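You operate a simulated robot arm through the tools that you are given. There is no shell and no other tool. Be economical: measure what you need, move in short steps, check, and stop when the job is done.

Carry out the task below with a simulated robot arm. There is one attempt and no reset: what you move stays moved.

## Task
Shake the lime through the sieve, tip out the grit and cover it.
Fine: grit into the blue mug; sieve back on its pan with the hessian roll laid across it.

The check looks at the end state, three seconds after you hand in, the way a careful person would. Anything else that was tipped, shoved, dropped, spilled or broken makes it a failure. Lids that push on must go on centred and level and be pressed home; caps that screw on are set level and turned clockwise until they are tight.

## Robot
A 6-joint arm with a two-finger parallel gripper, fixed in place. Base frame: the origin is at the foot of the arm, x ahead of it, y to its left, z up; the work surface is at about z = 74. Units: cm, degrees, N and s.
With the tool pointing down near the work surface it reaches from about 20 to 64 cm from the base axis. Its first joint turns from -66.0 to 66.0 degrees. Payload 2.7 kg.
Tool frame: the origin (TCP) lies between the finger pads and is the grasp point; the fingertips stand 2.3 cm ahead of it; z points along the fingers, y is the line along which they close. The gripper opens to 9.4 cm. The fingers are 3.8 cm wide and 1 cm thick; the gripper's body (5.4 by 9.6 cm) begins 3.9 cm behind the TCP.
Orientation is that of the tool frame in the base frame, as [roll, pitch, yaw] about the fixed x, y, z axes, in that order (R = Rz(yaw) Ry(pitch) Rx(roll)). With the fingers straight down and closing along the base's y, the tool's x points along the base's -x, its y along +y and its z along -z.

## Interface
- The arm moves only by the tool apply_moves. Its argument "commands" is a list that holds one entry, the list of rows, each a list of 7 numbers: the turn, a rotation vector about the tool's x, y, z in units of 5 degrees (1.0 is 5 degrees), then the shift along the tool's x, y, z in units of 40 mm (1.0 is 40 mm), then the closure, from 0 (fully open) to 1 (shut). In form: [[[rx, ry, rz, tx, ty, tz, gripper], ...]]. A call has 1 to 20 rows; each row shifts and turns the commanded pose from where the row before left it, along the tool's axes as they then stand. A call with a number of a shift or a turn outside -1 to 1 is refused whole. A row lasts 0.2 s, in which the tool goes at most 5 cm and 8.6 degrees; a call with a longer step from one row to the next is refused whole, and so is a gripper value outside its range. Where a pose cannot be reached the arm comes as near as it can. A force on the tool above 70 N (or 10 N above the force at the start of the call, whichever is more), or a blocked arm, ends the call early, and 0.2 s more pass. Each finger travels about 4.5 cm/s and halts on what it meets, pressing with about 27 N; the grip force reading is that of the motor and also rises with nothing between the fingers. The clock runs only during rows and for 0.2 s after the last one: add rows that do not move to give the fingers time. The reply holds the time, the measured pose of the TCP, the force on the tool along the base axes, the opening and the grip force, in the units named above and with some noise, and new pictures: "views" is both (left out), scene, wrist or none.
- Cameras (640 x 400 px; columns grow to the right, rows downward): "scene" is fixed at [7.26, -42.99, 140.46]; the picture's right is [0.79, -0.62, 0.00], its down [-0.35, -0.45, -0.82] and it looks along [0.51, 0.65, -0.57] (base axes); focal length 262 px, centre (320, 200). "wrist" rides on the gripper at [8.6, 1.6, -7.4] in the tool frame; the picture's right is [-0.18, 0.98, 0.00], its down [-0.58, -0.11, -0.81] and it looks along [-0.79, -0.15, 0.59] (tool axes); focal length 243 px, centre (320, 200). There is no depth. A picture from a camera that has moved, and an enlarged one, comes with that camera's place and axes in the base frame and with its lens.
- inspect(camera, box): a new picture of the part [left, top, right, bottom] of that camera's present view, enlarged. No time passes.
- finish_job(): hands the job in; it is judged then, once.

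Go step by step. Nothing tells you positions but the pictures and the camera data: compare them with the known pose of the tool, close in by small moves and look again before you grip or let go. The budget is 120 turns and 170 pictures, counting those below and the enlarged ones. Unless the task says otherwise, let go and move clear before handing in, and close with one line.

The tools are called as a command line: name --argument value ..., lists and objects as JSON in quotes. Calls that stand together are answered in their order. apply_moves: Moves the arm, as the interface text tells. Its arguments: {"type":"object","properties":{"commands":{"type":"array","items":{"type":"array","items":{"type":"array","items":{"type":"number"}}}},"views":{"type":"string","enum":["both","scene","wrist","none"]}},"required":["commands"]} The other tools are called the same way: inspect (camera, box) takes an enlarged picture of a part of a camera's view; finish_job () hands the job in.

At the start:

```text
clock: 0.0
position: [37.49, 19.92, 120.64]
orientation: [180.0, -0.1, 179.9]
contact_force: [0.0, 0.0, -0.6]
opening: 9.42
gripper_force: 0.1
```

scene: 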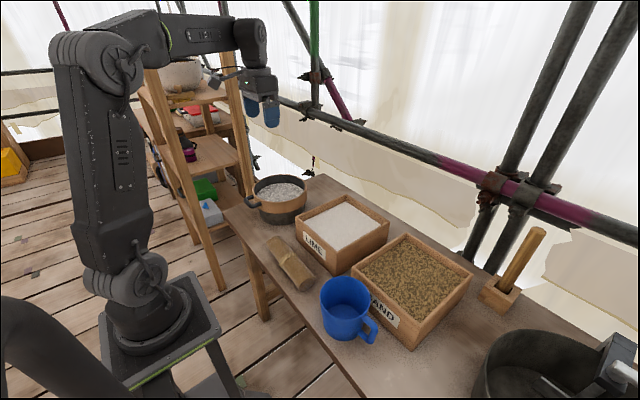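
wrist: 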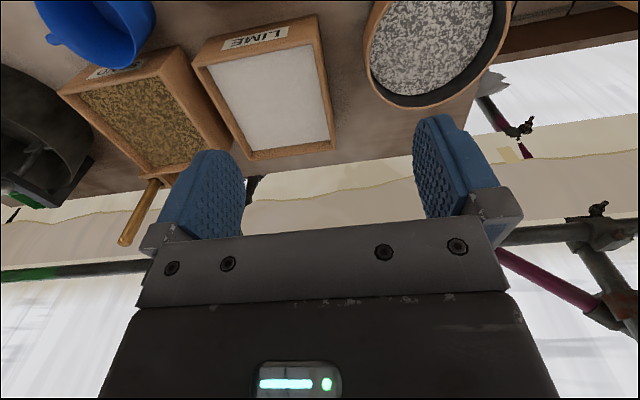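

I see the sieve on its pan at the table's left end, with the lime box, sand box, blue mug and hessian roll nearby. I'll take closer looks before measuring.

inspect --camera "scene" --box '[220, 150, 400, 262]'

inspect --camera "scene" --box '[260, 230, 420, 350]'

inspect --camera "wrist" --box '[340, 0, 520, 112]'

```text
3.56 times, centred on (310, 206) of scene
camera zoom: at [7.26, -42.99, 140.46], right [0.79, -0.62, 0.0], down [-0.35, -0.45, -0.82], along [0.51, 0.65, -0.57], focal length 933 px, centre (356, 179)
```

zoom: 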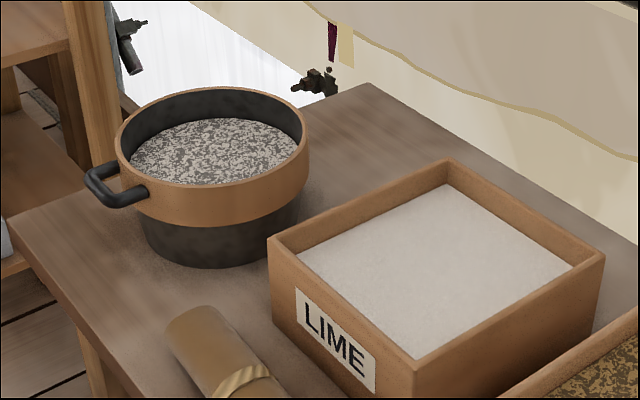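

```text
3.33 times, centred on (340, 290) of scene
camera zoom: at [7.26, -42.99, 140.46], right [0.79, -0.62, 0.0], down [-0.35, -0.45, -0.82], along [0.51, 0.65, -0.57], focal length 874 px, centre (253, -100)
```

zoom: 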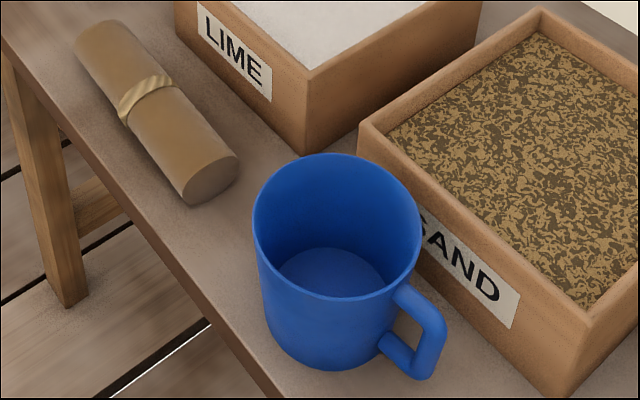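

```text
3.56 times, centred on (430, 56) of wrist
camera zoom: at [28.81, 21.46, 128.12], right [0.18, 0.98, 0.0], down [0.58, -0.11, 0.81], along [0.79, -0.15, -0.59], focal length 863 px, centre (-71, 712)
```

zoom: 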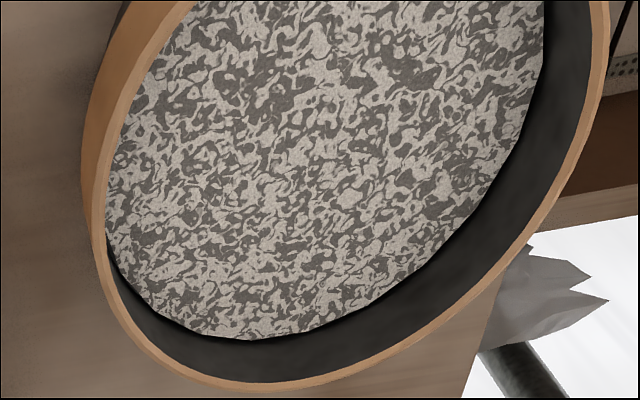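

The handle is a loop on the sieve's -x side, near (36, 40, 83). I'll move back and tilt the tool toward it to see it closely.

apply_moves --commands '[[[0, 0, 0, 0.7, 0.9, 0.4, 0], [0, 0, 0, 0.7, 0.9, 0.4, 0], [0, 0, 0, 0.7, 0.9, 0.4, 0], [0, 0, 0, 0.7, 0.9, 0.4, 0], [0, 0, 0, 0.7, 0.9, 0.4, 0], [0, -1, 0, 0, 0, 0, 0], [0, -1, 0, 0, 0, 0, 0], [0, -1, 0, 0, 0, 0, 0], [0, -1, 0, 0, 0, 0, 0], [0, -1, 0, 0, 0, 0, 0], [0, -1, 0, 0, 0, 0, 0]]]'

```text
clock: 2.4
position: [30.25, 34.49, 112.62]
orientation: [179.9, 30.0, 180.0]
contact_force: [-1.4, 0.5, 0.5]
opening: 9.41
gripper_force: 0.1
out of reach, approached as far as the arm can: row 5, 6, 7, 8, 9, 10, 11
camera wrist: at [19.02, 36.06, 114.76], right [0.16, 0.98, 0.09], down [0.1, -0.11, 0.99], along [0.98, -0.15, -0.12], focal length 243 px, centre (320, 200)
```

scene: 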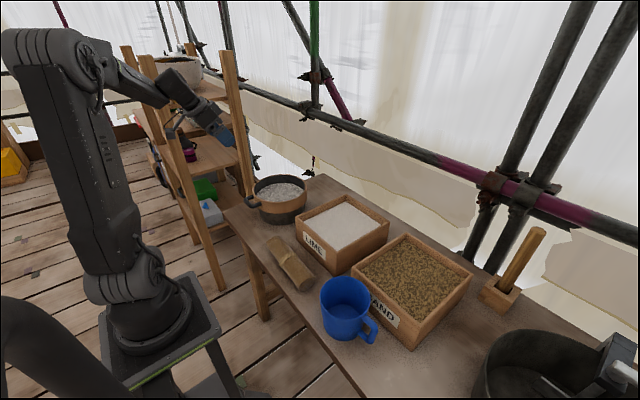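
wrist: 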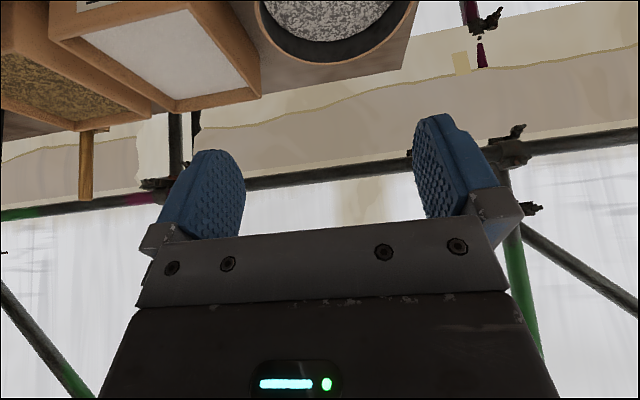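

The arm ran out of reach there because the first joint is near its limit. I'll return the tool to straight down and look at the handle from above.

apply_moves --commands '[[[0, 1, 0, 0, 0, 0, 0], [0, 1, 0, 0, 0, 0, 0], [0, 1, 0, 0, 0, 0, 0], [0, 1, 0, 0, 0, 0, 0], [0, 1, 0, 0, 0, 0, 0], [0, 1, 0, 0, 0, 0, 0], [0, 0, 0, 0, 0.5, 1, 0], [0, 0, 0, 0, 0, 1, 0], [0, 0, 0, 0, 0, 0.5, 0], [0, 0, 0, 0, 0, 0, 0]]]'

```text
clock: 4.6
position: [30.29, 36.49, 102.55]
orientation: [180.0, 0.0, -179.9]
contact_force: [0.2, 0.4, -0.2]
opening: 9.39
gripper_force: 0.0
camera wrist: at [21.61, 38.11, 110.03], right [0.18, 0.98, 0.0], down [0.58, -0.11, 0.81], along [0.79, -0.15, -0.59], focal length 243 px, centre (320, 200)
```

scene: 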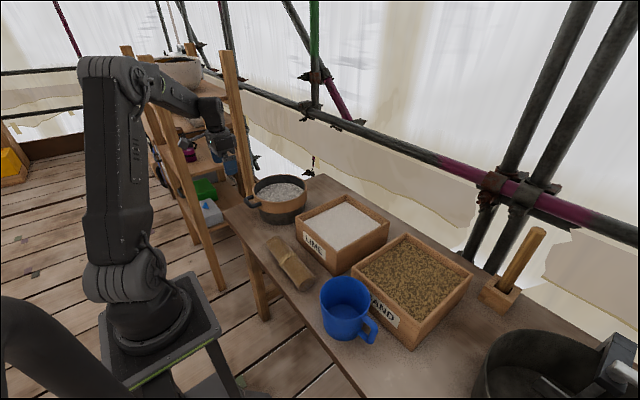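
wrist: 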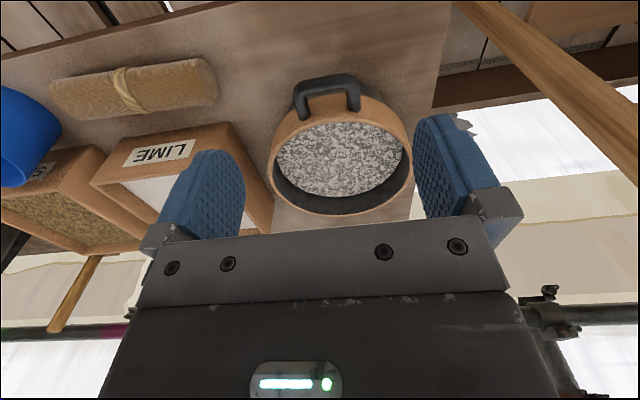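

The handle is now clearly visible. I'll zoom in on the sieve from here.

inspect --camera "wrist" --box '[250, 60, 430, 222]'

```text
2.47 times, centred on (340, 141) of wrist
camera zoom: at [21.61, 38.11, 110.03], right [0.18, 0.98, 0.0], down [0.58, -0.11, 0.81], along [0.79, -0.15, -0.59], focal length 599 px, centre (271, 346)
```

zoom: 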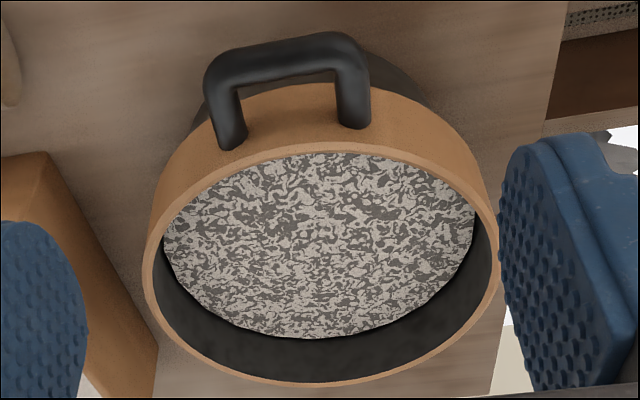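

The sieve centre is near (48.5, 36.2) with the rim at about z 85. The handle loop points along -x, about 6.5 cm wide, at z 84. I'll come down above the loop, fingers closing along y, and check.

apply_moves --commands '[[[0, 0, 0, -0.39, -0.02, 0.78, 0], [0, 0, 0, -0.39, -0.02, 0.78, 0], [0, 0, 0, -0.39, -0.02, 0.78, 0], [0, 0, 0, -0.39, -0.02, 0.6, 0], [0, 0, 0, 0, 0, 0, 0]]]'

```text
clock: 5.8
position: [36.44, 36.16, 90.74]
orientation: [180.0, 0.0, 180.0]
contact_force: [0.0, -0.3, -0.2]
opening: 9.37
gripper_force: 0.1
camera wrist: at [27.87, 37.77, 98.29], right [0.18, 0.98, 0.0], down [0.58, -0.11, 0.81], along [0.79, -0.15, -0.59], focal length 243 px, centre (320, 200)
```

scene: 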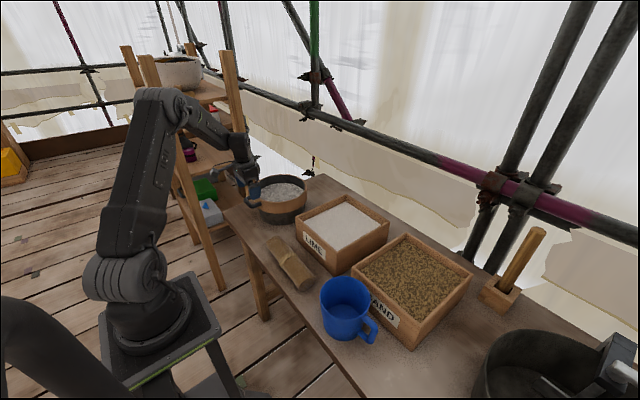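
wrist: 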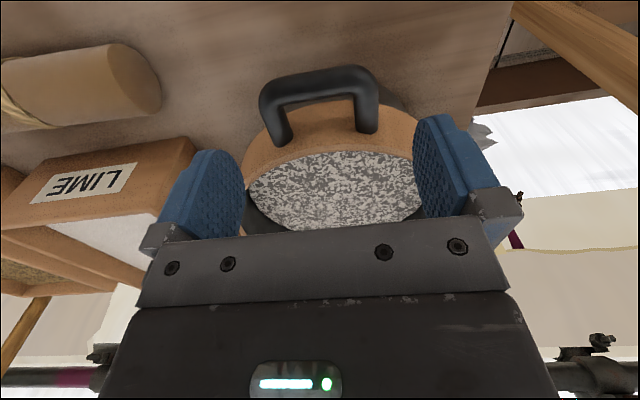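

The loop lines up between the open fingers. I'll go down around it to z 84.

apply_moves --commands '[[[0, 0, 0, -0.03, 0, 0.6, 0], [0, 0, 0, -0.03, 0, 0.6, 0], [0, 0, 0, 0, 0, 0.5, 0], [0, 0, 0, 0, 0, 0, 0]]]'

inspect --camera "scene" --box '[200, 130, 360, 230]'

```text
clock: 6.8
position: [36.7, 36.14, 83.98]
orientation: [180.0, -0.1, -180.0]
contact_force: [-0.3, 0.2, -0.1]
opening: 9.4
gripper_force: 0.2
camera wrist: at [28.07, 37.83, 91.53], right [0.18, 0.98, 0.0], down [0.58, -0.11, 0.81], along [0.79, -0.15, -0.59], focal length 243 px, centre (320, 200)
```

scene: 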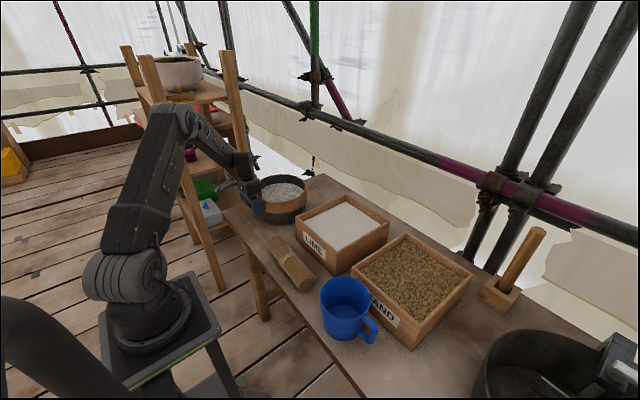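
wrist: 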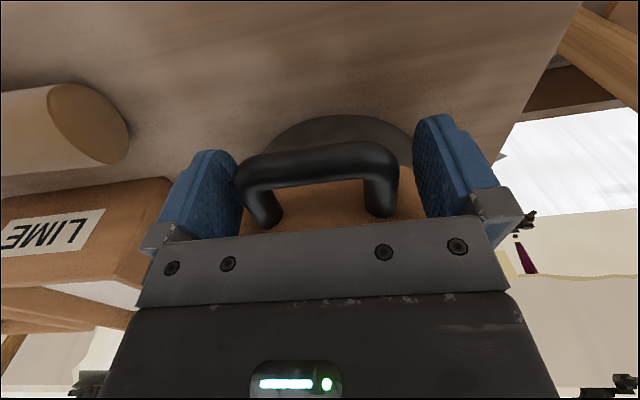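

```text
4.00 times, centred on (280, 180) of scene
camera zoom: at [7.26, -42.99, 140.46], right [0.79, -0.62, 0.0], down [-0.35, -0.45, -0.82], along [0.51, 0.65, -0.57], focal length 1049 px, centre (480, 280)
```

zoom: 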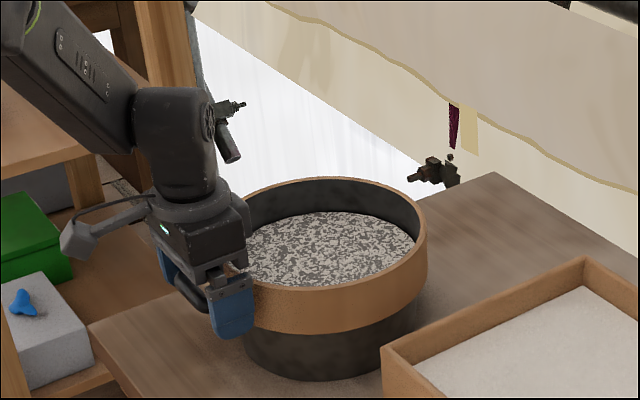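

The loop sits centred between the pads. I'll close the grip.

apply_moves --commands '[[[0, 0, 0, 0, 0, 0, 0.3], [0, 0, 0, 0, 0, 0, 0.6], [0, 0, 0, 0, 0, 0, 1], [0, 0, 0, 0, 0, 0, 1], [0, 0, 0, 0, 0, 0, 1], [0, 0, 0, 0, 0, 0, 1]]]' --views "wrist"

```text
clock: 8.2
position: [36.73, 36.13, 83.91]
orientation: [180.0, -0.1, -180.0]
contact_force: [0.2, -1.2, -0.5]
opening: 7.53
gripper_force: 26.8
camera wrist: at [28.07, 37.83, 91.56], right [0.18, 0.98, 0.0], down [0.58, -0.11, 0.81], along [0.79, -0.15, -0.59], focal length 243 px, centre (320, 200)
```

wrist: 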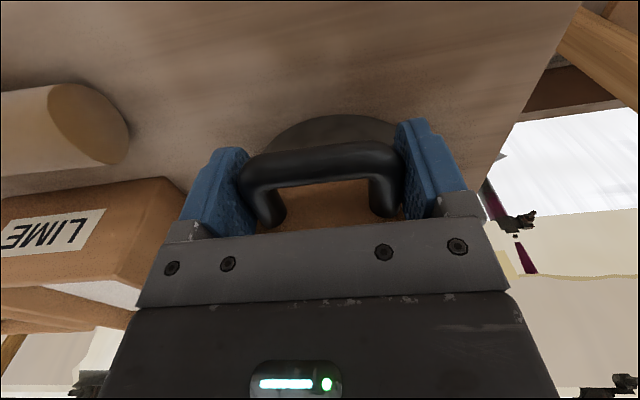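

The loop is gripped at 7.5 cm. I'll lift a little to test the hold.

apply_moves --commands '[[[0, 0, 0, 0, 0, -0.1, 1], [0, 0, 0, 0, 0, -0.1, 1], [0, 0, 0, 0, 0, -0.1, 1], [0, 0, 0, 0, 0, -0.1, 1], [0, 0, 0, 0, 0, 0, 1], [0, 0, 0, 0, 0, 0, 1]]]' --views "wrist"

inspect --camera "scene" --box '[200, 130, 360, 230]'

```text
clock: 9.6
position: [36.79, 36.12, 85.67]
orientation: [-180.0, 0.0, 180.0]
contact_force: [1.3, -0.2, -2.3]
opening: 7.5
gripper_force: 27.6
camera wrist: at [28.06, 37.74, 93.14], right [0.18, 0.98, 0.0], down [0.58, -0.11, 0.81], along [0.79, -0.15, -0.59], focal length 243 px, centre (320, 200)
```

wrist: 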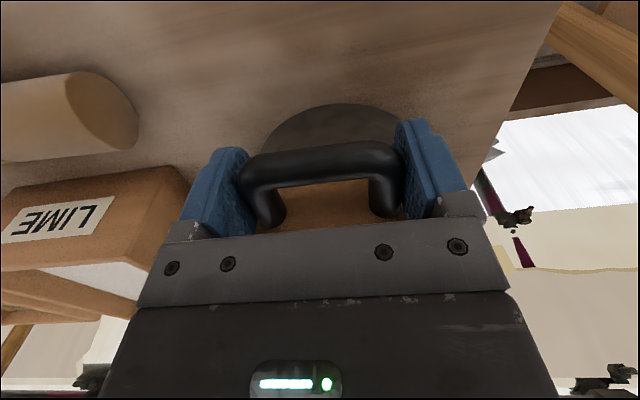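

```text
4.00 times, centred on (280, 180) of scene
camera zoom: at [7.27, -42.99, 140.46], right [0.79, -0.62, 0.0], down [-0.35, -0.45, -0.82], along [0.51, 0.65, -0.57], focal length 1049 px, centre (480, 280)
```

zoom: 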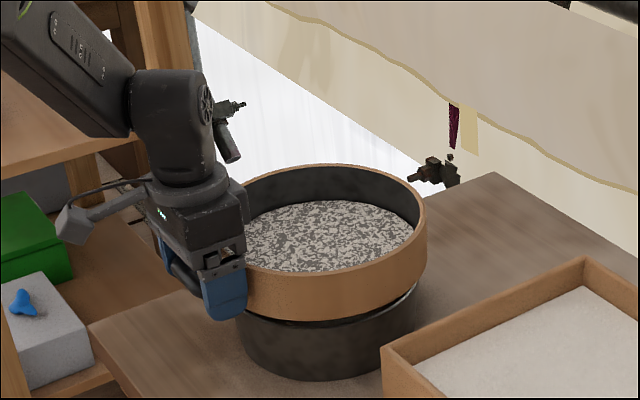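

The sieve is held level and clear of the pan. I'll shake it with small side-to-side moves right above the pan.

apply_moves --commands '[[[0, 0, 0, 0, 0.15, 0, 1], [0, 0, 0, 0, -0.3, 0, 1], [0, 0, 0, 0, 0.3, 0, 1], [0, 0, 0, 0, -0.3, 0, 1], [0, 0, 0, 0, 0.3, 0, 1], [0, 0, 0, 0, -0.3, 0, 1], [0, 0, 0, 0, 0.3, 0, 1], [0, 0, 0, 0, -0.3, 0, 1], [0, 0, 0, 0, 0.3, 0, 1], [0, 0, 0, 0, -0.3, 0, 1], [0, 0, 0, 0, 0.3, 0, 1], [0, 0, 0, 0, -0.3, 0, 1], [0, 0, 0, 0, 0.3, 0, 1], [0, 0, 0, 0, -0.3, 0, 1], [0, 0, 0, 0, 0.15, 0, 1], [0, 0, 0, 0, 0, 0, 1]]]' --views "none"

inspect --camera "scene" --box '[200, 130, 360, 230]'

```text
clock: 13.0
position: [36.67, 36.1, 85.66]
orientation: [-179.9, -0.1, -180.0]
contact_force: [-0.1, -1.0, -1.3]
opening: 7.49
gripper_force: 26.7
```

```text
4.00 times, centred on (280, 180) of scene
camera zoom: at [7.27, -42.99, 140.46], right [0.79, -0.62, 0.0], down [-0.35, -0.45, -0.82], along [0.51, 0.65, -0.57], focal length 1049 px, centre (480, 280)
```

zoom: 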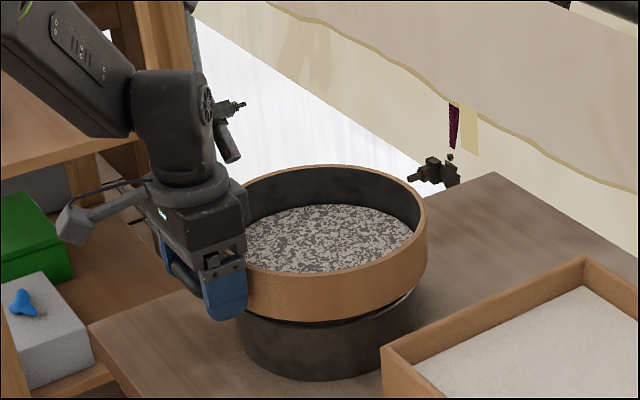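

The texture is turning slightly darker and the level lower, so the shake is working. I'll shake a bit harder.

apply_moves --commands '[[[0, 0, 0, 0, 0.22, 0, 1], [0, 0, 0, 0, -0.45, 0, 1], [0, 0, 0, 0, 0.45, 0, 1], [0, 0, 0, 0, -0.45, 0, 1], [0, 0, 0, 0, 0.45, 0, 1], [0, 0, 0, 0, -0.45, 0, 1], [0, 0, 0, 0, 0.45, 0, 1], [0, 0, 0, 0, -0.45, 0, 1], [0, 0, 0, 0, 0.45, 0, 1], [0, 0, 0, 0, -0.45, 0, 1], [0, 0, 0, 0, 0.45, 0, 1], [0, 0, 0, 0, -0.45, 0, 1], [0, 0, 0, 0, 0.45, 0, 1], [0, 0, 0, 0, -0.45, 0, 1], [0, 0, 0, 0, 0.45, 0, 1], [0, 0, 0, 0, -0.45, 0, 1], [0, 0, 0, 0, 0.45, 0, 1], [0, 0, 0, 0, -0.45, 0, 1], [0, 0, 0, 0, 0.23, 0, 1], [0, 0, 0, 0, 0, 0, 1]]]' --views "none"

inspect --camera "scene" --box '[200, 130, 360, 230]'

```text
clock: 17.2
position: [36.72, 36.1, 85.77]
orientation: [-180.0, 0.0, -179.9]
contact_force: [-0.1, 0.2, -2.9]
opening: 7.49
gripper_force: 26.6
```

```text
4.00 times, centred on (280, 180) of scene
camera zoom: at [7.27, -42.99, 140.46], right [0.79, -0.62, 0.0], down [-0.35, -0.45, -0.82], along [0.51, 0.65, -0.57], focal length 1049 px, centre (480, 280)
```

zoom: 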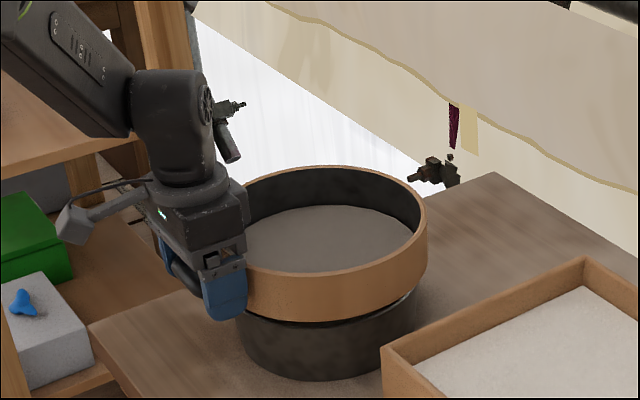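

The lime has gone through and only grey grit remains. I'll lift the sieve straight up, then swing it in place toward -y.

apply_moves --commands '[[[0, 0, 0, 0, 0, -0.3, 1], [0, 0, 0, 0, 0, -0.6, 1], [0, 0, 0, 0, 0, -0.8, 1], [0, 0, 0, 0, 0, -0.8, 1], [0, 0, 0, 0, 0, -0.8, 1], [0, 0, 0, 0, 0, -0.7, 1], [0, 0, 0, 0, 0, -0.4, 1], [0, 0, 0, 0, 0, -0.2, 1], [0, 0, 0.5, 0, 0, 0, 1], [0, 0, 1, 0, 0, 0, 1], [0, 0, 1, 0, 0, 0, 1], [0, 0, 1, 0, 0, 0, 1], [0, 0, 1, 0, 0, 0, 1], [0, 0, 1, 0, 0, 0, 1], [0, 0, 0.5, 0, 0, 0, 1], [0, 0, 0, 0, 0, 0, 1]]]'

```text
clock: 20.6
position: [36.71, 36.14, 103.89]
orientation: [180.0, 0.0, 149.8]
contact_force: [1.1, 0.4, -1.9]
opening: 7.47
gripper_force: 27.4
camera wrist: at [30.07, 41.89, 111.49], right [0.65, 0.76, 0.0], down [0.45, -0.39, 0.81], along [0.61, -0.53, -0.59], focal length 243 px, centre (320, 200)
```

scene: 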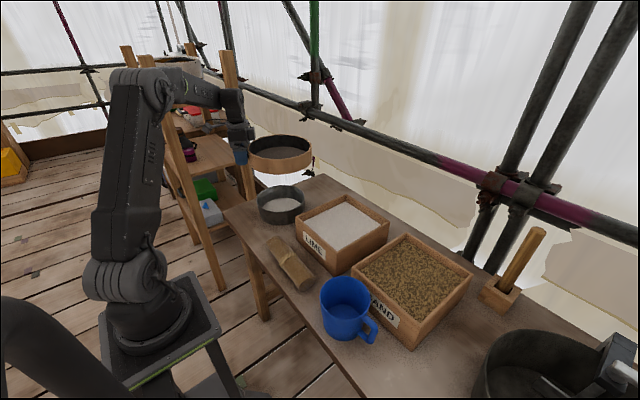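
wrist: 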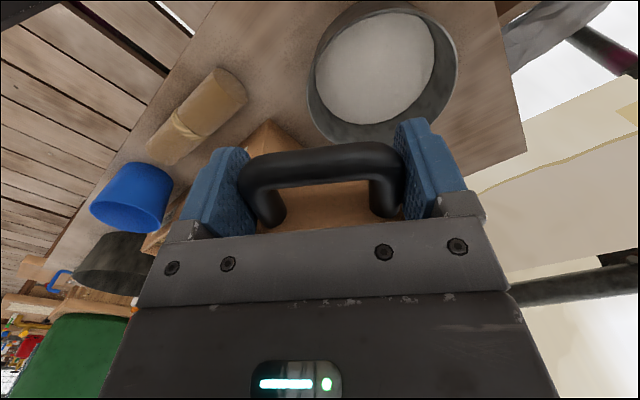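

Holding well, with the lime left in the pan. I'll keep swinging to face -y, then carry toward the mug.

apply_moves --commands '[[[0, 0, 0.5, 0, 0, 0, 1], [0, 0, 1, 0, 0, 0, 1], [0, 0, 1, 0, 0, 0, 1], [0, 0, 1, 0, 0, 0, 1], [0, 0, 1, 0, 0, 0, 1], [0, 0, 1, 0, 0, 0, 1], [0, 0, 1, 0, 0, 0, 1], [0, 0, 1, 0, 0, 0, 1], [0, 0, 1, 0, 0, 0, 1], [0, 0, 1, 0, 0, 0, 1], [0, 0, 1, 0, 0, 0, 1], [0, 0, 1, 0, 0, 0, 1], [0, 0, 0.5, -0.3, 0, 0, 1], [0, 0, 0, -0.6, 0, 0, 1], [0, 0, 0, -0.9, 0, 0, 1], [0, 0, 0, -0.9, 0, 0, 1], [0, 0, 0, -0.9, 0, 0, 1], [0, 0, 0, -0.6, 0, 0, 1], [0, 0, 0, -0.3, 0, 0, 1], [0, 0, 0, 0, 0, 0, 1]]]'

```text
clock: 24.8
position: [36.79, 18.12, 104.06]
orientation: [179.9, 0.1, 89.9]
contact_force: [-0.7, 0.4, -1.8]
opening: 7.47
gripper_force: 26.8
camera wrist: at [38.39, 26.77, 111.57], right [0.98, -0.18, 0.0], down [-0.11, -0.58, 0.81], along [-0.15, -0.79, -0.59], focal length 243 px, centre (320, 200)
```

scene: 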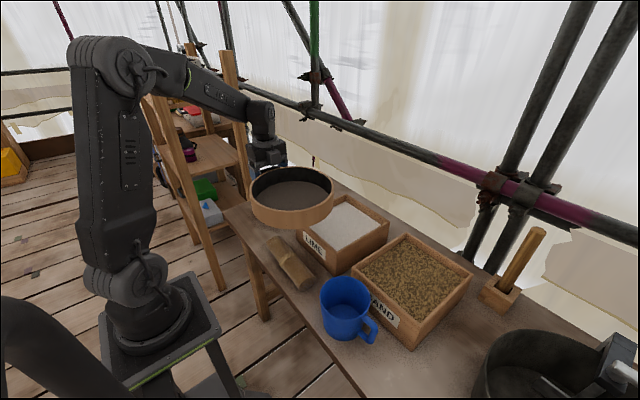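
wrist: 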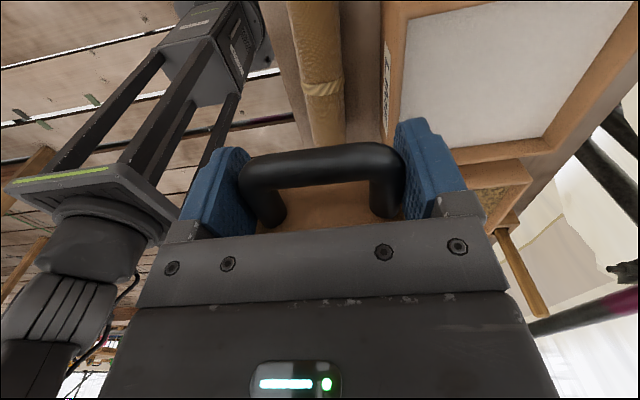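

The mug is near (36.3, -15.8) with its rim at about z 84. I'll carry on past the lime box toward it, rising slightly, and start turning the handle outward.

apply_moves --commands '[[[0, 0, 0, -0.4, 0.14, -0.11, 1], [0, 0, 0, -0.8, 0.14, -0.11, 1], [0, 0, 0, -0.9, 0.14, -0.11, 1], [0, 0, 0, -0.9, 0.14, -0.11, 1], [0, 0, 0, -0.9, 0.14, -0.11, 1], [0, 0, 0, -0.9, 0.14, -0.11, 1], [0, 0, 0, -0.9, 0.14, -0.11, 1], [0, 0, 0, -0.6, 0.14, -0.11, 1], [0, 0, 0, -0.3, 0.14, -0.11, 1], [0, 0, 0.5, 0, 0, 0, 1], [0, 0, 1, 0, 0, 0, 1], [0, 0, 1, 0, 0, 0, 1], [0, 0, 1, 0, 0, 0, 1], [0, 0, 1, 0, 0, 0, 1], [0, 0, 1, 0, 0, 0, 1], [0, 0, 1, 0, 0, 0, 1], [0, 0, 0.5, 0, 0, 0, 1], [0, 0, 0, 0, 0, 0, 1]]]'

```text
clock: 28.6
position: [41.83, -8.19, 108.01]
orientation: [-180.0, 0.1, 54.9]
contact_force: [0.8, 0.5, -1.8]
opening: 7.47
gripper_force: 26.9
camera wrist: at [48.1, -2.13, 115.45], right [0.7, -0.72, 0.0], down [-0.42, -0.41, 0.81], along [-0.58, -0.56, -0.59], focal length 243 px, centre (320, 200)
```

scene: 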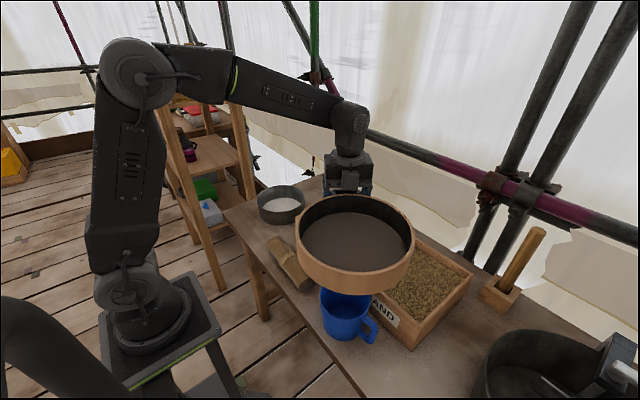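
wrist: 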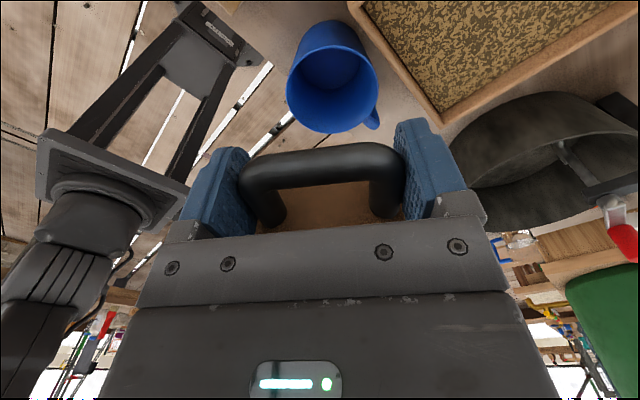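

The mug is still confirmed near (36.2, -16). I'll turn the handle further out and tilt just 25 degrees for now, which is too little to spill.

apply_moves --commands '[[[0, 0, 0.8, 0, 0, 0, 1], [0, 0, 1, 0, 0, 0, 1], [0, 0, 1, 0, 0, 0, 1], [0, 0, 1, 0, 0, 0, 1], [0, 0, 1, 0, 0, 0, 1], [0, 0, 1, 0, 0, 0, 1], [0, 0, 1, 0, 0, 0, 1], [0, 0, 1, 0, 0, 0, 1], [0, 0, 0, 0, 0, 0, 1], [-0.778, 0.629, 0, 0, 0, 0, 1], [-0.778, 0.629, 0, 0, 0, 0, 1], [-0.778, 0.629, 0, 0, 0, 0, 1], [-0.778, 0.629, 0, 0, 0, 0, 1], [0, 0, 0, 0, 0, 0, 1]]]'

```text
clock: 31.6
position: [41.88, -8.49, 107.96]
orientation: [164.6, -12.5, 18.0]
contact_force: [0.1, 0.4, -3.1]
opening: 7.49
gripper_force: 27.2
camera wrist: at [48.16, -5.86, 117.35], right [0.07, -0.97, 0.22], down [-0.79, 0.08, 0.6], along [-0.61, -0.21, -0.77], focal length 243 px, centre (320, 200)
```

scene: 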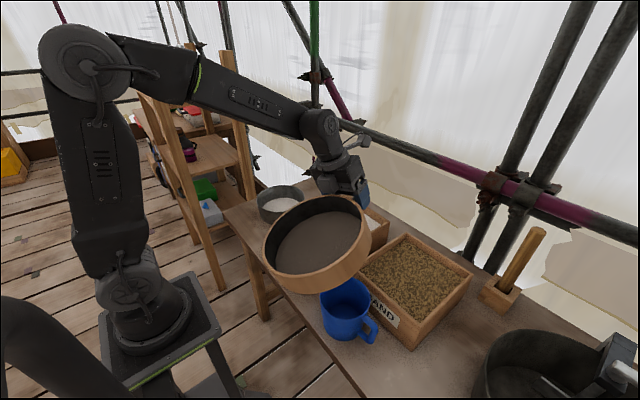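
wrist: 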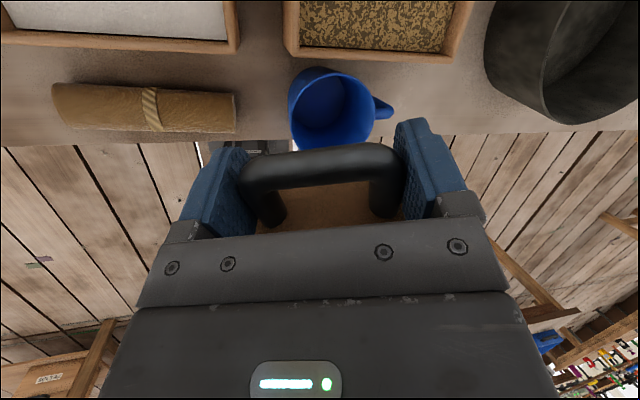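

All is steady and the mug is visible under the handle. I'll bring the low rim over the mug while keeping the tilt at 20 degrees.

apply_moves --commands '[[[0, 0, 0, 0.15, 0.2, 0.33, 1], [0, 0, 0, 0.302, 0.393, 0.668, 1], [0, 0, 0, 0.302, 0.393, 0.668, 1], [0, 0, 0, 0.302, 0.393, 0.668, 1], [0, 0, 0, 0.302, 0.393, 0.668, 1], [0, 0, 0, 0.302, 0.393, 0.668, 1], [0, 0, 0, 0.15, 0.2, 0.33, 1], [0, 0, 0, 0, 0, 0, 1]]]'

```text
clock: 33.4
position: [55.27, -18.05, 97.08]
orientation: [164.2, -12.4, 17.7]
contact_force: [0.2, 0.3, -3.0]
opening: 7.49
gripper_force: 27.0
camera wrist: at [61.64, -15.55, 106.37], right [0.06, -0.97, 0.22], down [-0.79, 0.09, 0.6], along [-0.61, -0.21, -0.77], focal length 243 px, centre (320, 200)
```

scene: 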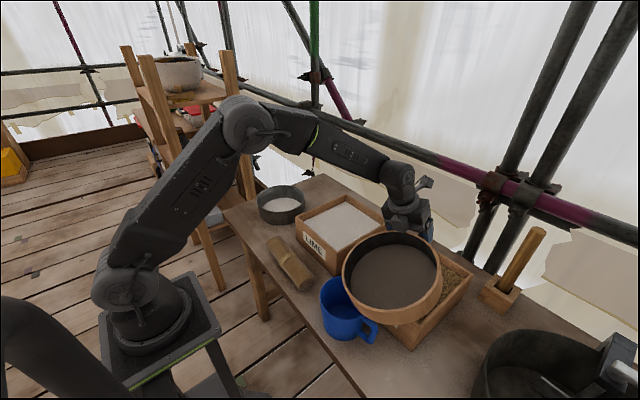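
wrist: 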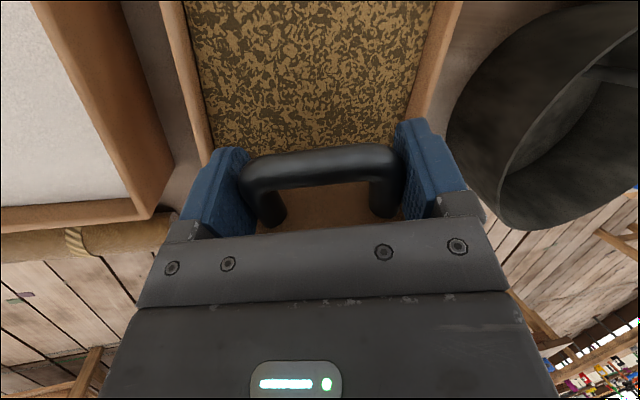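

The lowest rim point is right above the mug. I'll tilt about that lip, 25 degrees more, and check.

apply_moves --commands '[[[-0.778, 0.629, 0, 0.016, 0.02, -0.386, 1], [-0.778, 0.629, 0, 0.016, 0.02, -0.386, 1], [-0.778, 0.629, 0, 0.016, 0.02, -0.386, 1], [-0.778, 0.629, 0, 0.016, 0.02, -0.386, 1], [0, 0, 0, 0, 0, 0, 1]]]' --views "scene"

```text
clock: 34.6
position: [54.72, -21.81, 106.14]
orientation: [148.2, -23.8, 23.7]
contact_force: [0.8, -1.3, -2.5]
opening: 7.51
gripper_force: 27.4
out of reach, approached as far as the arm can: row 2, 3, 4
```

scene: 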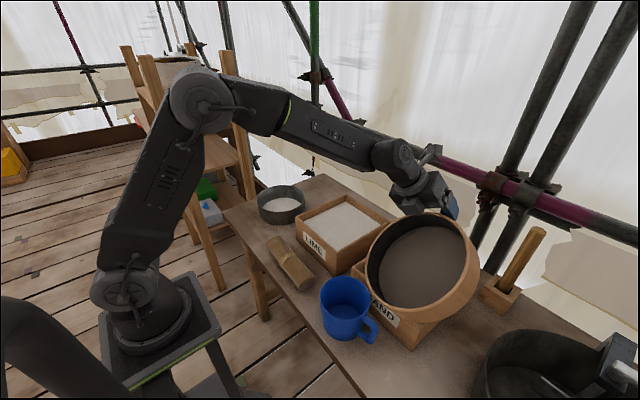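

The arm hit a limit and drifted to -y, but nothing has spilled. I'll try a small step back toward the wanted spot to find out what kind of limit it is.

apply_moves --commands '[[[0, 0, 0, -0.08, -0.5, 0.02, 1], [0, 0, 0, -0.08, -0.5, 0.02, 1], [0, 0, 0, -0.07, -0.5, 0.02, 1], [0, 0, 0, 0, 0, 0, 1]]]' --views "none"

```text
clock: 35.6
position: [54.66, -21.79, 106.16]
orientation: [148.1, -23.7, 23.7]
contact_force: [-0.9, -0.1, -2.0]
opening: 7.46
gripper_force: 27.3
out of reach, approached as far as the arm can: row 1, 2, 3
```

The arm did not budge, so it is a joint limit. I'll test turning back a little about the tool axis (sieve in its own plane), then the same step.

apply_moves --commands '[[[0, 0, -1, 0, 0, 0, 1], [0, 0, -1, 0, 0, 0, 1], [0, 0, 0, -0.08, -0.5, 0.02, 1], [0, 0, 0, -0.07, -0.5, 0.02, 1], [0, 0, 0, 0, 0, 0, 1]]]' --views "none"

```text
clock: 36.8
position: [53.98, -20.41, 105.17]
orientation: [144.5, -18.1, 32.2]
contact_force: [1.6, -0.2, -3.0]
opening: 7.49
gripper_force: 26.5
out of reach, approached as far as the arm can: row 3, 4
```

Turning back about the tool axis frees it, so the limit is the last joint. I'll turn 30 degrees further back, with the handle to the side, then re-plan the pour from there.

apply_moves --commands '[[[0, 0, -1, 0, 0, 0, 1], [0, 0, -1, 0, 0, 0, 1], [0, 0, -1, 0, 0, 0, 1], [0, 0, -1, 0, 0, 0, 1], [0, 0, -1, 0, 0, 0, 1], [0, 0, -1, 0, 0, 0, 1], [0, 0, 0, 0, 0, 0, 1]]]' --views "both"

```text
clock: 38.4
position: [53.78, -20.58, 104.99]
orientation: [139.9, 0.7, 55.9]
contact_force: [0.4, 0.6, -2.4]
opening: 7.47
gripper_force: 26.6
camera wrist: at [55.8, -11.24, 111.73], right [0.52, -0.57, 0.63], down [-0.82, -0.14, 0.55], along [-0.23, -0.81, -0.54], focal length 243 px, centre (320, 200)
```

scene: 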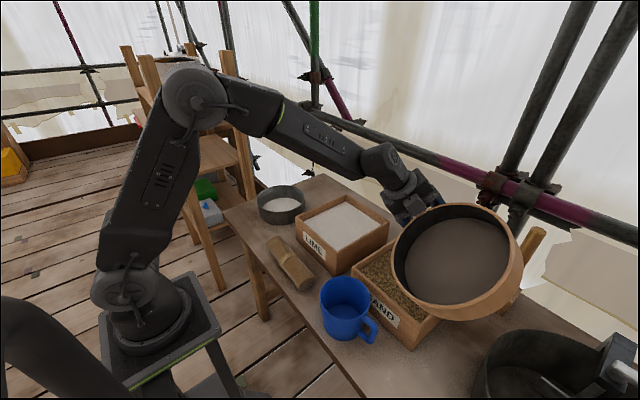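
wrist: 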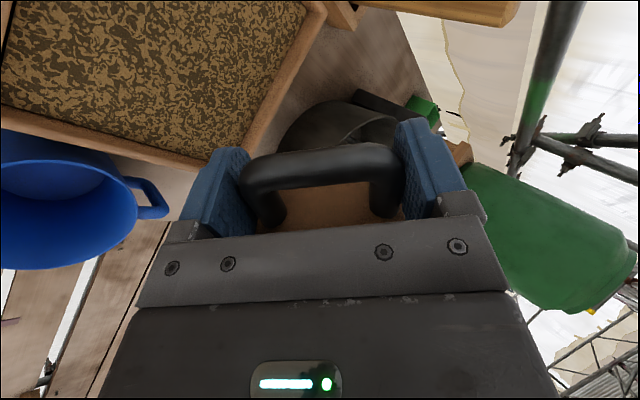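

The handle is now exactly to the side, tilted 40 degrees. I'll move so the low lip is above the mug.

apply_moves --commands '[[[0, 0, 0, 0.18, -0.35, 0.01, 1], [0, 0, 0, 0.353, -0.69, 0.02, 1], [0, 0, 0, 0.353, -0.69, 0.02, 1], [0, 0, 0, 0.353, -0.69, 0.02, 1], [0, 0, 0, 0.18, -0.34, 0, 1], [0, 0, 0, 0, 0, 0, 1]]]' --views "scene"

```text
clock: 39.8
position: [52.61, -12.92, 102.24]
orientation: [140.5, 0.7, 55.9]
contact_force: [-0.3, -0.3, -2.5]
opening: 7.48
gripper_force: 27.1
out of reach, approached as far as the arm can: row 3, 4, 5
```

scene: 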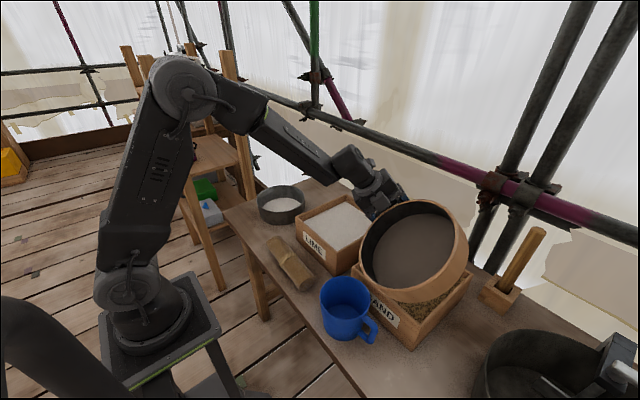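

The limit persists when the tool points right of the arm. I'll level the sieve again and instead tilt with the tool pointing left of the arm and the handle high, which unwinds the wrist.

apply_moves --commands '[[[1, 0, 0, 0, 0, 0, 1], [1, 0, 0, 0, 0, -0.2, 1], [1, 0, 0, 0, 0, -0.2, 1], [1, 0, 0, 0, 0, -0.2, 1], [1, 0, 0, 0, 0, -0.2, 1], [1, 0, 0, 0, 0, -0.2, 1], [1, 0, 0, 0, 0, 0, 1], [0.9, 0, 0, 0, 0, 0, 1], [0, 0, 0, 0, 0, 0, 1], [-0.438, 0.899, 0, 0, 0, 0, 1], [-0.438, 0.899, 0, 0, 0, 0, 1], [-0.438, 0.899, 0, 0, 0, 0, 1], [-0.438, 0.899, 0, 0, 0, 0, 1], [0, 0, 0, 0, 0, 0, 1]]]' --views "scene"

```text
clock: 42.8
position: [51.28, -12.15, 105.72]
orientation: [170.4, -17.3, 57.4]
contact_force: [0.1, -0.3, -2.2]
opening: 7.48
gripper_force: 27.2
```

scene: 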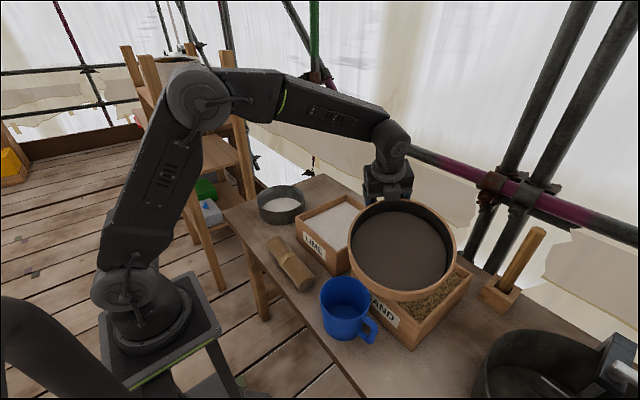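

Now β is 20° with the tool pointing left, no limit hit. I'll move so the new low lip is above the mug.

apply_moves --commands '[[[0, 0, 0, 0.153, -0.19, 0.197, 1], [0, 0, 0, 0.306, -0.38, 0.394, 1], [0, 0, 0, 0.306, -0.38, 0.394, 1], [0, 0, 0, 0.306, -0.38, 0.394, 1], [0, 0, 0, 0.306, -0.38, 0.394, 1], [0, 0, 0, 0.153, -0.19, 0.197, 1], [0, 0, 0, 0, 0, 0, 1]]]' --views "scene"

```text
clock: 44.4
position: [50.58, -1.48, 99.08]
orientation: [170.5, -17.3, 57.4]
contact_force: [-0.1, 0.7, -2.7]
opening: 7.47
gripper_force: 27.0
```

scene: 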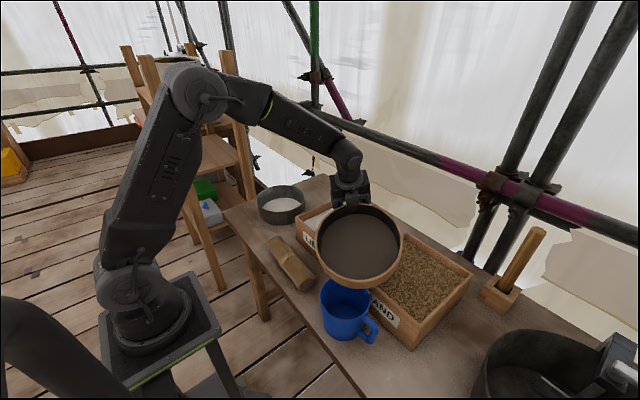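

The lip is over the mug. I'll tilt about it, checking for limits.

apply_moves --commands '[[[-0.438, 0.899, 0, 0.024, 0.011, -0.456, 1], [-0.438, 0.899, 0, 0.024, 0.011, -0.456, 1], [-0.438, 0.899, 0, 0.024, 0.011, -0.456, 1], [0, 0, 0, 0, 0, 0, 1]]]' --views "scene"

```text
clock: 45.4
position: [48.83, -2.44, 104.06]
orientation: [162.3, -30.5, 60.8]
contact_force: [0.0, -0.4, -1.6]
opening: 7.48
gripper_force: 26.9
```

scene: 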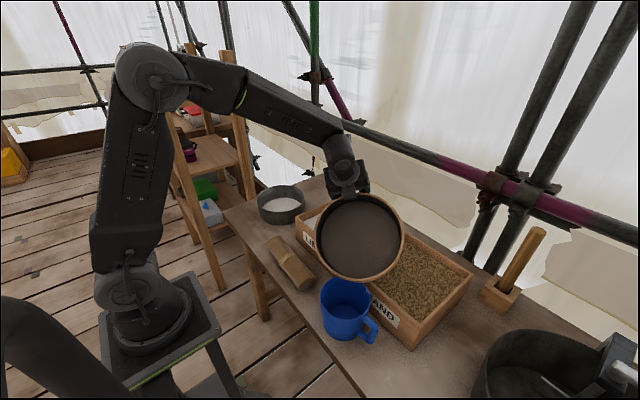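

Working. I'll continue the tilt with a small correction toward the mug centre.

apply_moves --commands '[[[-0.438, 0.899, 0, 0, 0.08, -0.456, 1], [-0.438, 0.899, 0, 0, 0.08, -0.456, 1], [-0.438, 0.899, 0, 0, 0.08, -0.456, 1], [0, 0, 0, 0, 0, 0, 1]]]' --views "scene"

inspect --camera "scene" --box '[270, 160, 430, 360]'

```text
clock: 46.4
position: [46.57, -4.85, 108.55]
orientation: [151.8, -42.9, 67.4]
contact_force: [0.3, 0.4, -1.3]
opening: 7.47
gripper_force: 27.0
```

scene: 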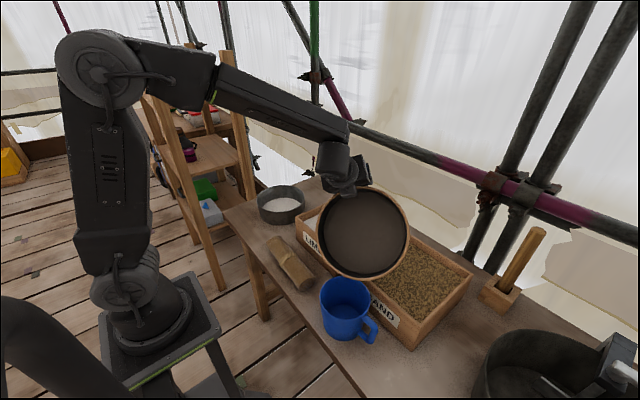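

```text
2.00 times, centred on (350, 260) of scene
camera zoom: at [7.26, -42.99, 140.46], right [0.79, -0.62, 0.0], down [-0.35, -0.45, -0.82], along [0.51, 0.65, -0.57], focal length 525 px, centre (260, 80)
```

zoom: 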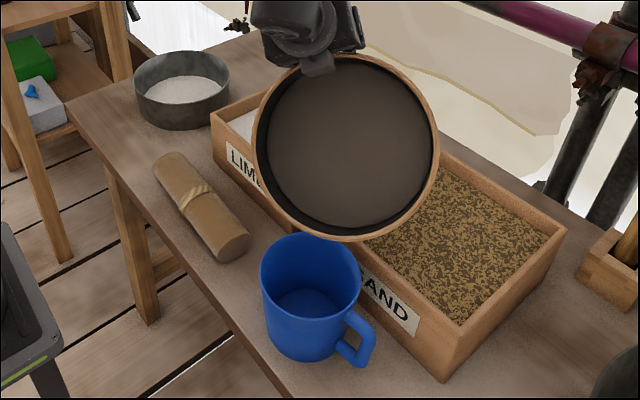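

The lip is directly above the mug. I'll continue to about 65 degrees.

apply_moves --commands '[[[-0.438, 0.899, 0, 0.024, 0.011, -0.456, 1], [-0.438, 0.899, 0, 0.024, 0.011, -0.456, 1], [-0.438, 0.899, 0, 0.024, 0.011, -0.456, 1], [0, 0, 0, 0, 0, 0, 1]]]' --views "none"

inspect --camera "scene" --box '[270, 160, 430, 360]'

```text
clock: 47.4
position: [42.78, -6.76, 111.98]
orientation: [136.2, -53.8, 79.3]
contact_force: [0.3, -0.5, -1.8]
opening: 7.48
gripper_force: 27.3
```

```text
2.00 times, centred on (350, 260) of scene
camera zoom: at [7.26, -42.99, 140.46], right [0.79, -0.62, 0.0], down [-0.35, -0.45, -0.82], along [0.51, 0.65, -0.57], focal length 525 px, centre (260, 80)
```

zoom: 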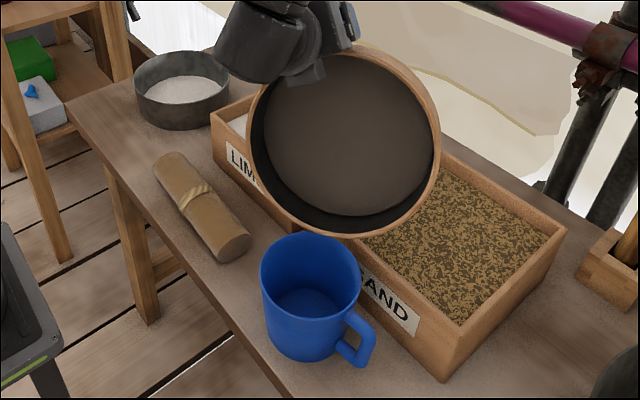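

The grit still holds at 65 degrees. I'll lower the lip closer to the mug and tilt on.

apply_moves --commands '[[[0, 0, 0, -0.46, -0.225, 0.24, 1], [0, 0, 0, -0.46, -0.225, 0.24, 1], [-0.438, 0.899, 0, 0.024, 0.011, -0.456, 1], [-0.438, 0.899, 0, 0.024, 0.011, -0.456, 1], [-0.438, 0.899, 0, 0.024, 0.011, -0.456, 1], [0, 0, 0, 0, 0, 0, 1]]]' --views "none"

inspect --camera "scene" --box '[270, 160, 430, 360]'

```text
clock: 48.8
position: [38.48, -9.34, 109.65]
orientation: [111.8, -61.4, 100.3]
contact_force: [0.3, 0.4, -2.5]
opening: 7.49
gripper_force: 27.5
```

```text
2.00 times, centred on (350, 260) of scene
camera zoom: at [7.26, -42.99, 140.46], right [0.79, -0.62, 0.0], down [-0.35, -0.45, -0.82], along [0.51, 0.65, -0.57], focal length 525 px, centre (260, 80)
```

zoom: 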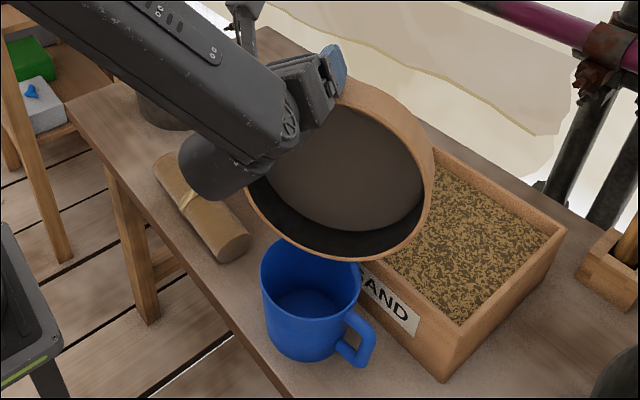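

Still aligned (lip about 5 cm above the mug). I'll tilt past vertical.

apply_moves --commands '[[[-0.438, 0.899, 0, 0.024, 0.011, -0.456, 1], [-0.438, 0.899, 0, 0.024, 0.011, -0.456, 1], [-0.438, 0.899, 0, 0.024, 0.011, -0.456, 1], [0, 0, 0, 0, 0, 0, 1]]]' --views "none"

inspect --camera "scene" --box '[230, 160, 430, 360]'

```text
clock: 49.8
position: [33.79, -11.98, 110.51]
orientation: [79.3, -62.9, 129.5]
contact_force: [-0.2, -0.9, -2.4]
opening: 7.47
gripper_force: 26.9
```

```text
2.00 times, centred on (330, 260) of scene
camera zoom: at [7.26, -42.99, 140.46], right [0.79, -0.62, 0.0], down [-0.35, -0.45, -0.82], along [0.51, 0.65, -0.57], focal length 525 px, centre (300, 80)
```

zoom: 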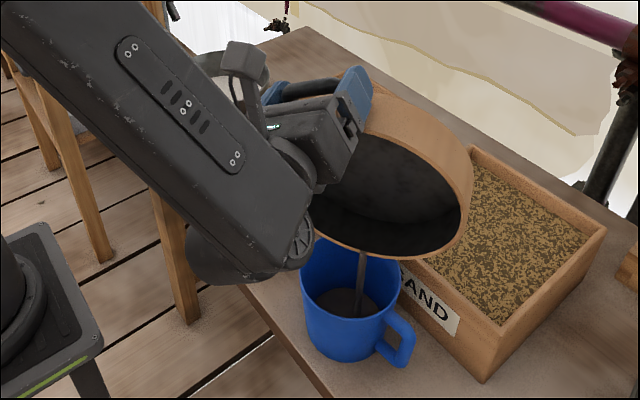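

Grit is streaming into the mug. I'll hold here and let it run out.

apply_moves --commands '[[[0, 0, 0, 0, 0, 0, 1], [0, 0, 0, 0, 0, 0, 1], [0, 0, 0, 0, 0, 0, 1], [0, 0, 0, 0, 0, 0, 1], [0, 0, 0, 0, 0, 0, 1], [0, 0, 0, 0, 0, 0, 1], [0, 0, 0, 0, 0, 0, 1], [0, 0, 0, 0, 0, 0, 1]]]' --views "none"

inspect --camera "scene" --box '[270, 190, 430, 350]'

```text
clock: 51.6
position: [33.8, -11.91, 110.47]
orientation: [79.5, -62.9, 129.3]
contact_force: [0.6, -0.2, -2.1]
opening: 7.51
gripper_force: 27.0
```

```text
2.50 times, centred on (350, 270) of scene
camera zoom: at [7.26, -42.99, 140.46], right [0.79, -0.62, 0.0], down [-0.35, -0.45, -0.82], along [0.51, 0.65, -0.57], focal length 656 px, centre (245, 25)
```

zoom: 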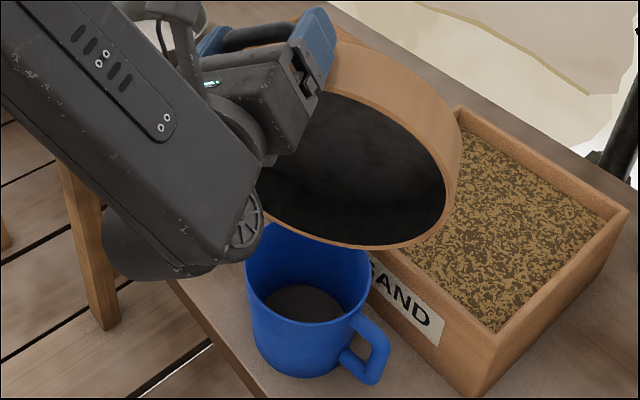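

The mug holds the grit and the sieve looks empty. I'll tilt 10 degrees more briefly to be sure nothing is left.

apply_moves --commands '[[[-0.438, 0.899, 0, 0.024, 0.011, -0.456, 1], [-0.438, 0.899, 0, 0.024, 0.011, -0.456, 1], [0, 0, 0, 0, 0, 0, 1], [0, 0, 0, 0, 0, 0, 1], [0, 0, 0, 0, 0, 0, 1], [0, 0, 0, 0, 0, 0, 1]]]' --views "wrist"

inspect --camera "scene" --box '[270, 190, 430, 350]'

```text
clock: 53.0
position: [30.59, -13.71, 110.08]
orientation: [59.5, -59.6, 146.9]
contact_force: [1.4, 1.3, -3.0]
opening: 7.47
gripper_force: 26.2
camera wrist: at [21.33, -16.33, 116.45], right [0.42, -0.87, 0.27], down [-0.47, -0.46, -0.75], along [0.78, 0.19, -0.6], focal length 243 px, centre (320, 200)
```

wrist: 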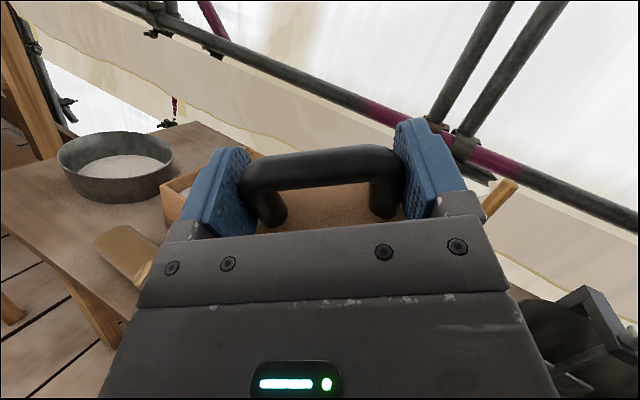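

```text
2.50 times, centred on (350, 270) of scene
camera zoom: at [7.26, -42.99, 140.46], right [0.79, -0.62, 0.0], down [-0.35, -0.45, -0.82], along [0.51, 0.65, -0.57], focal length 656 px, centre (245, 25)
```

zoom: 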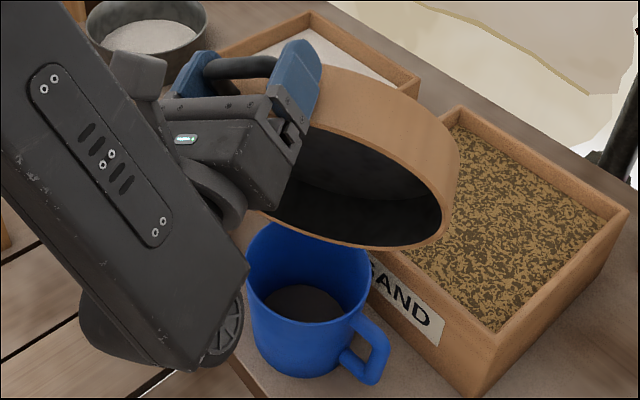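

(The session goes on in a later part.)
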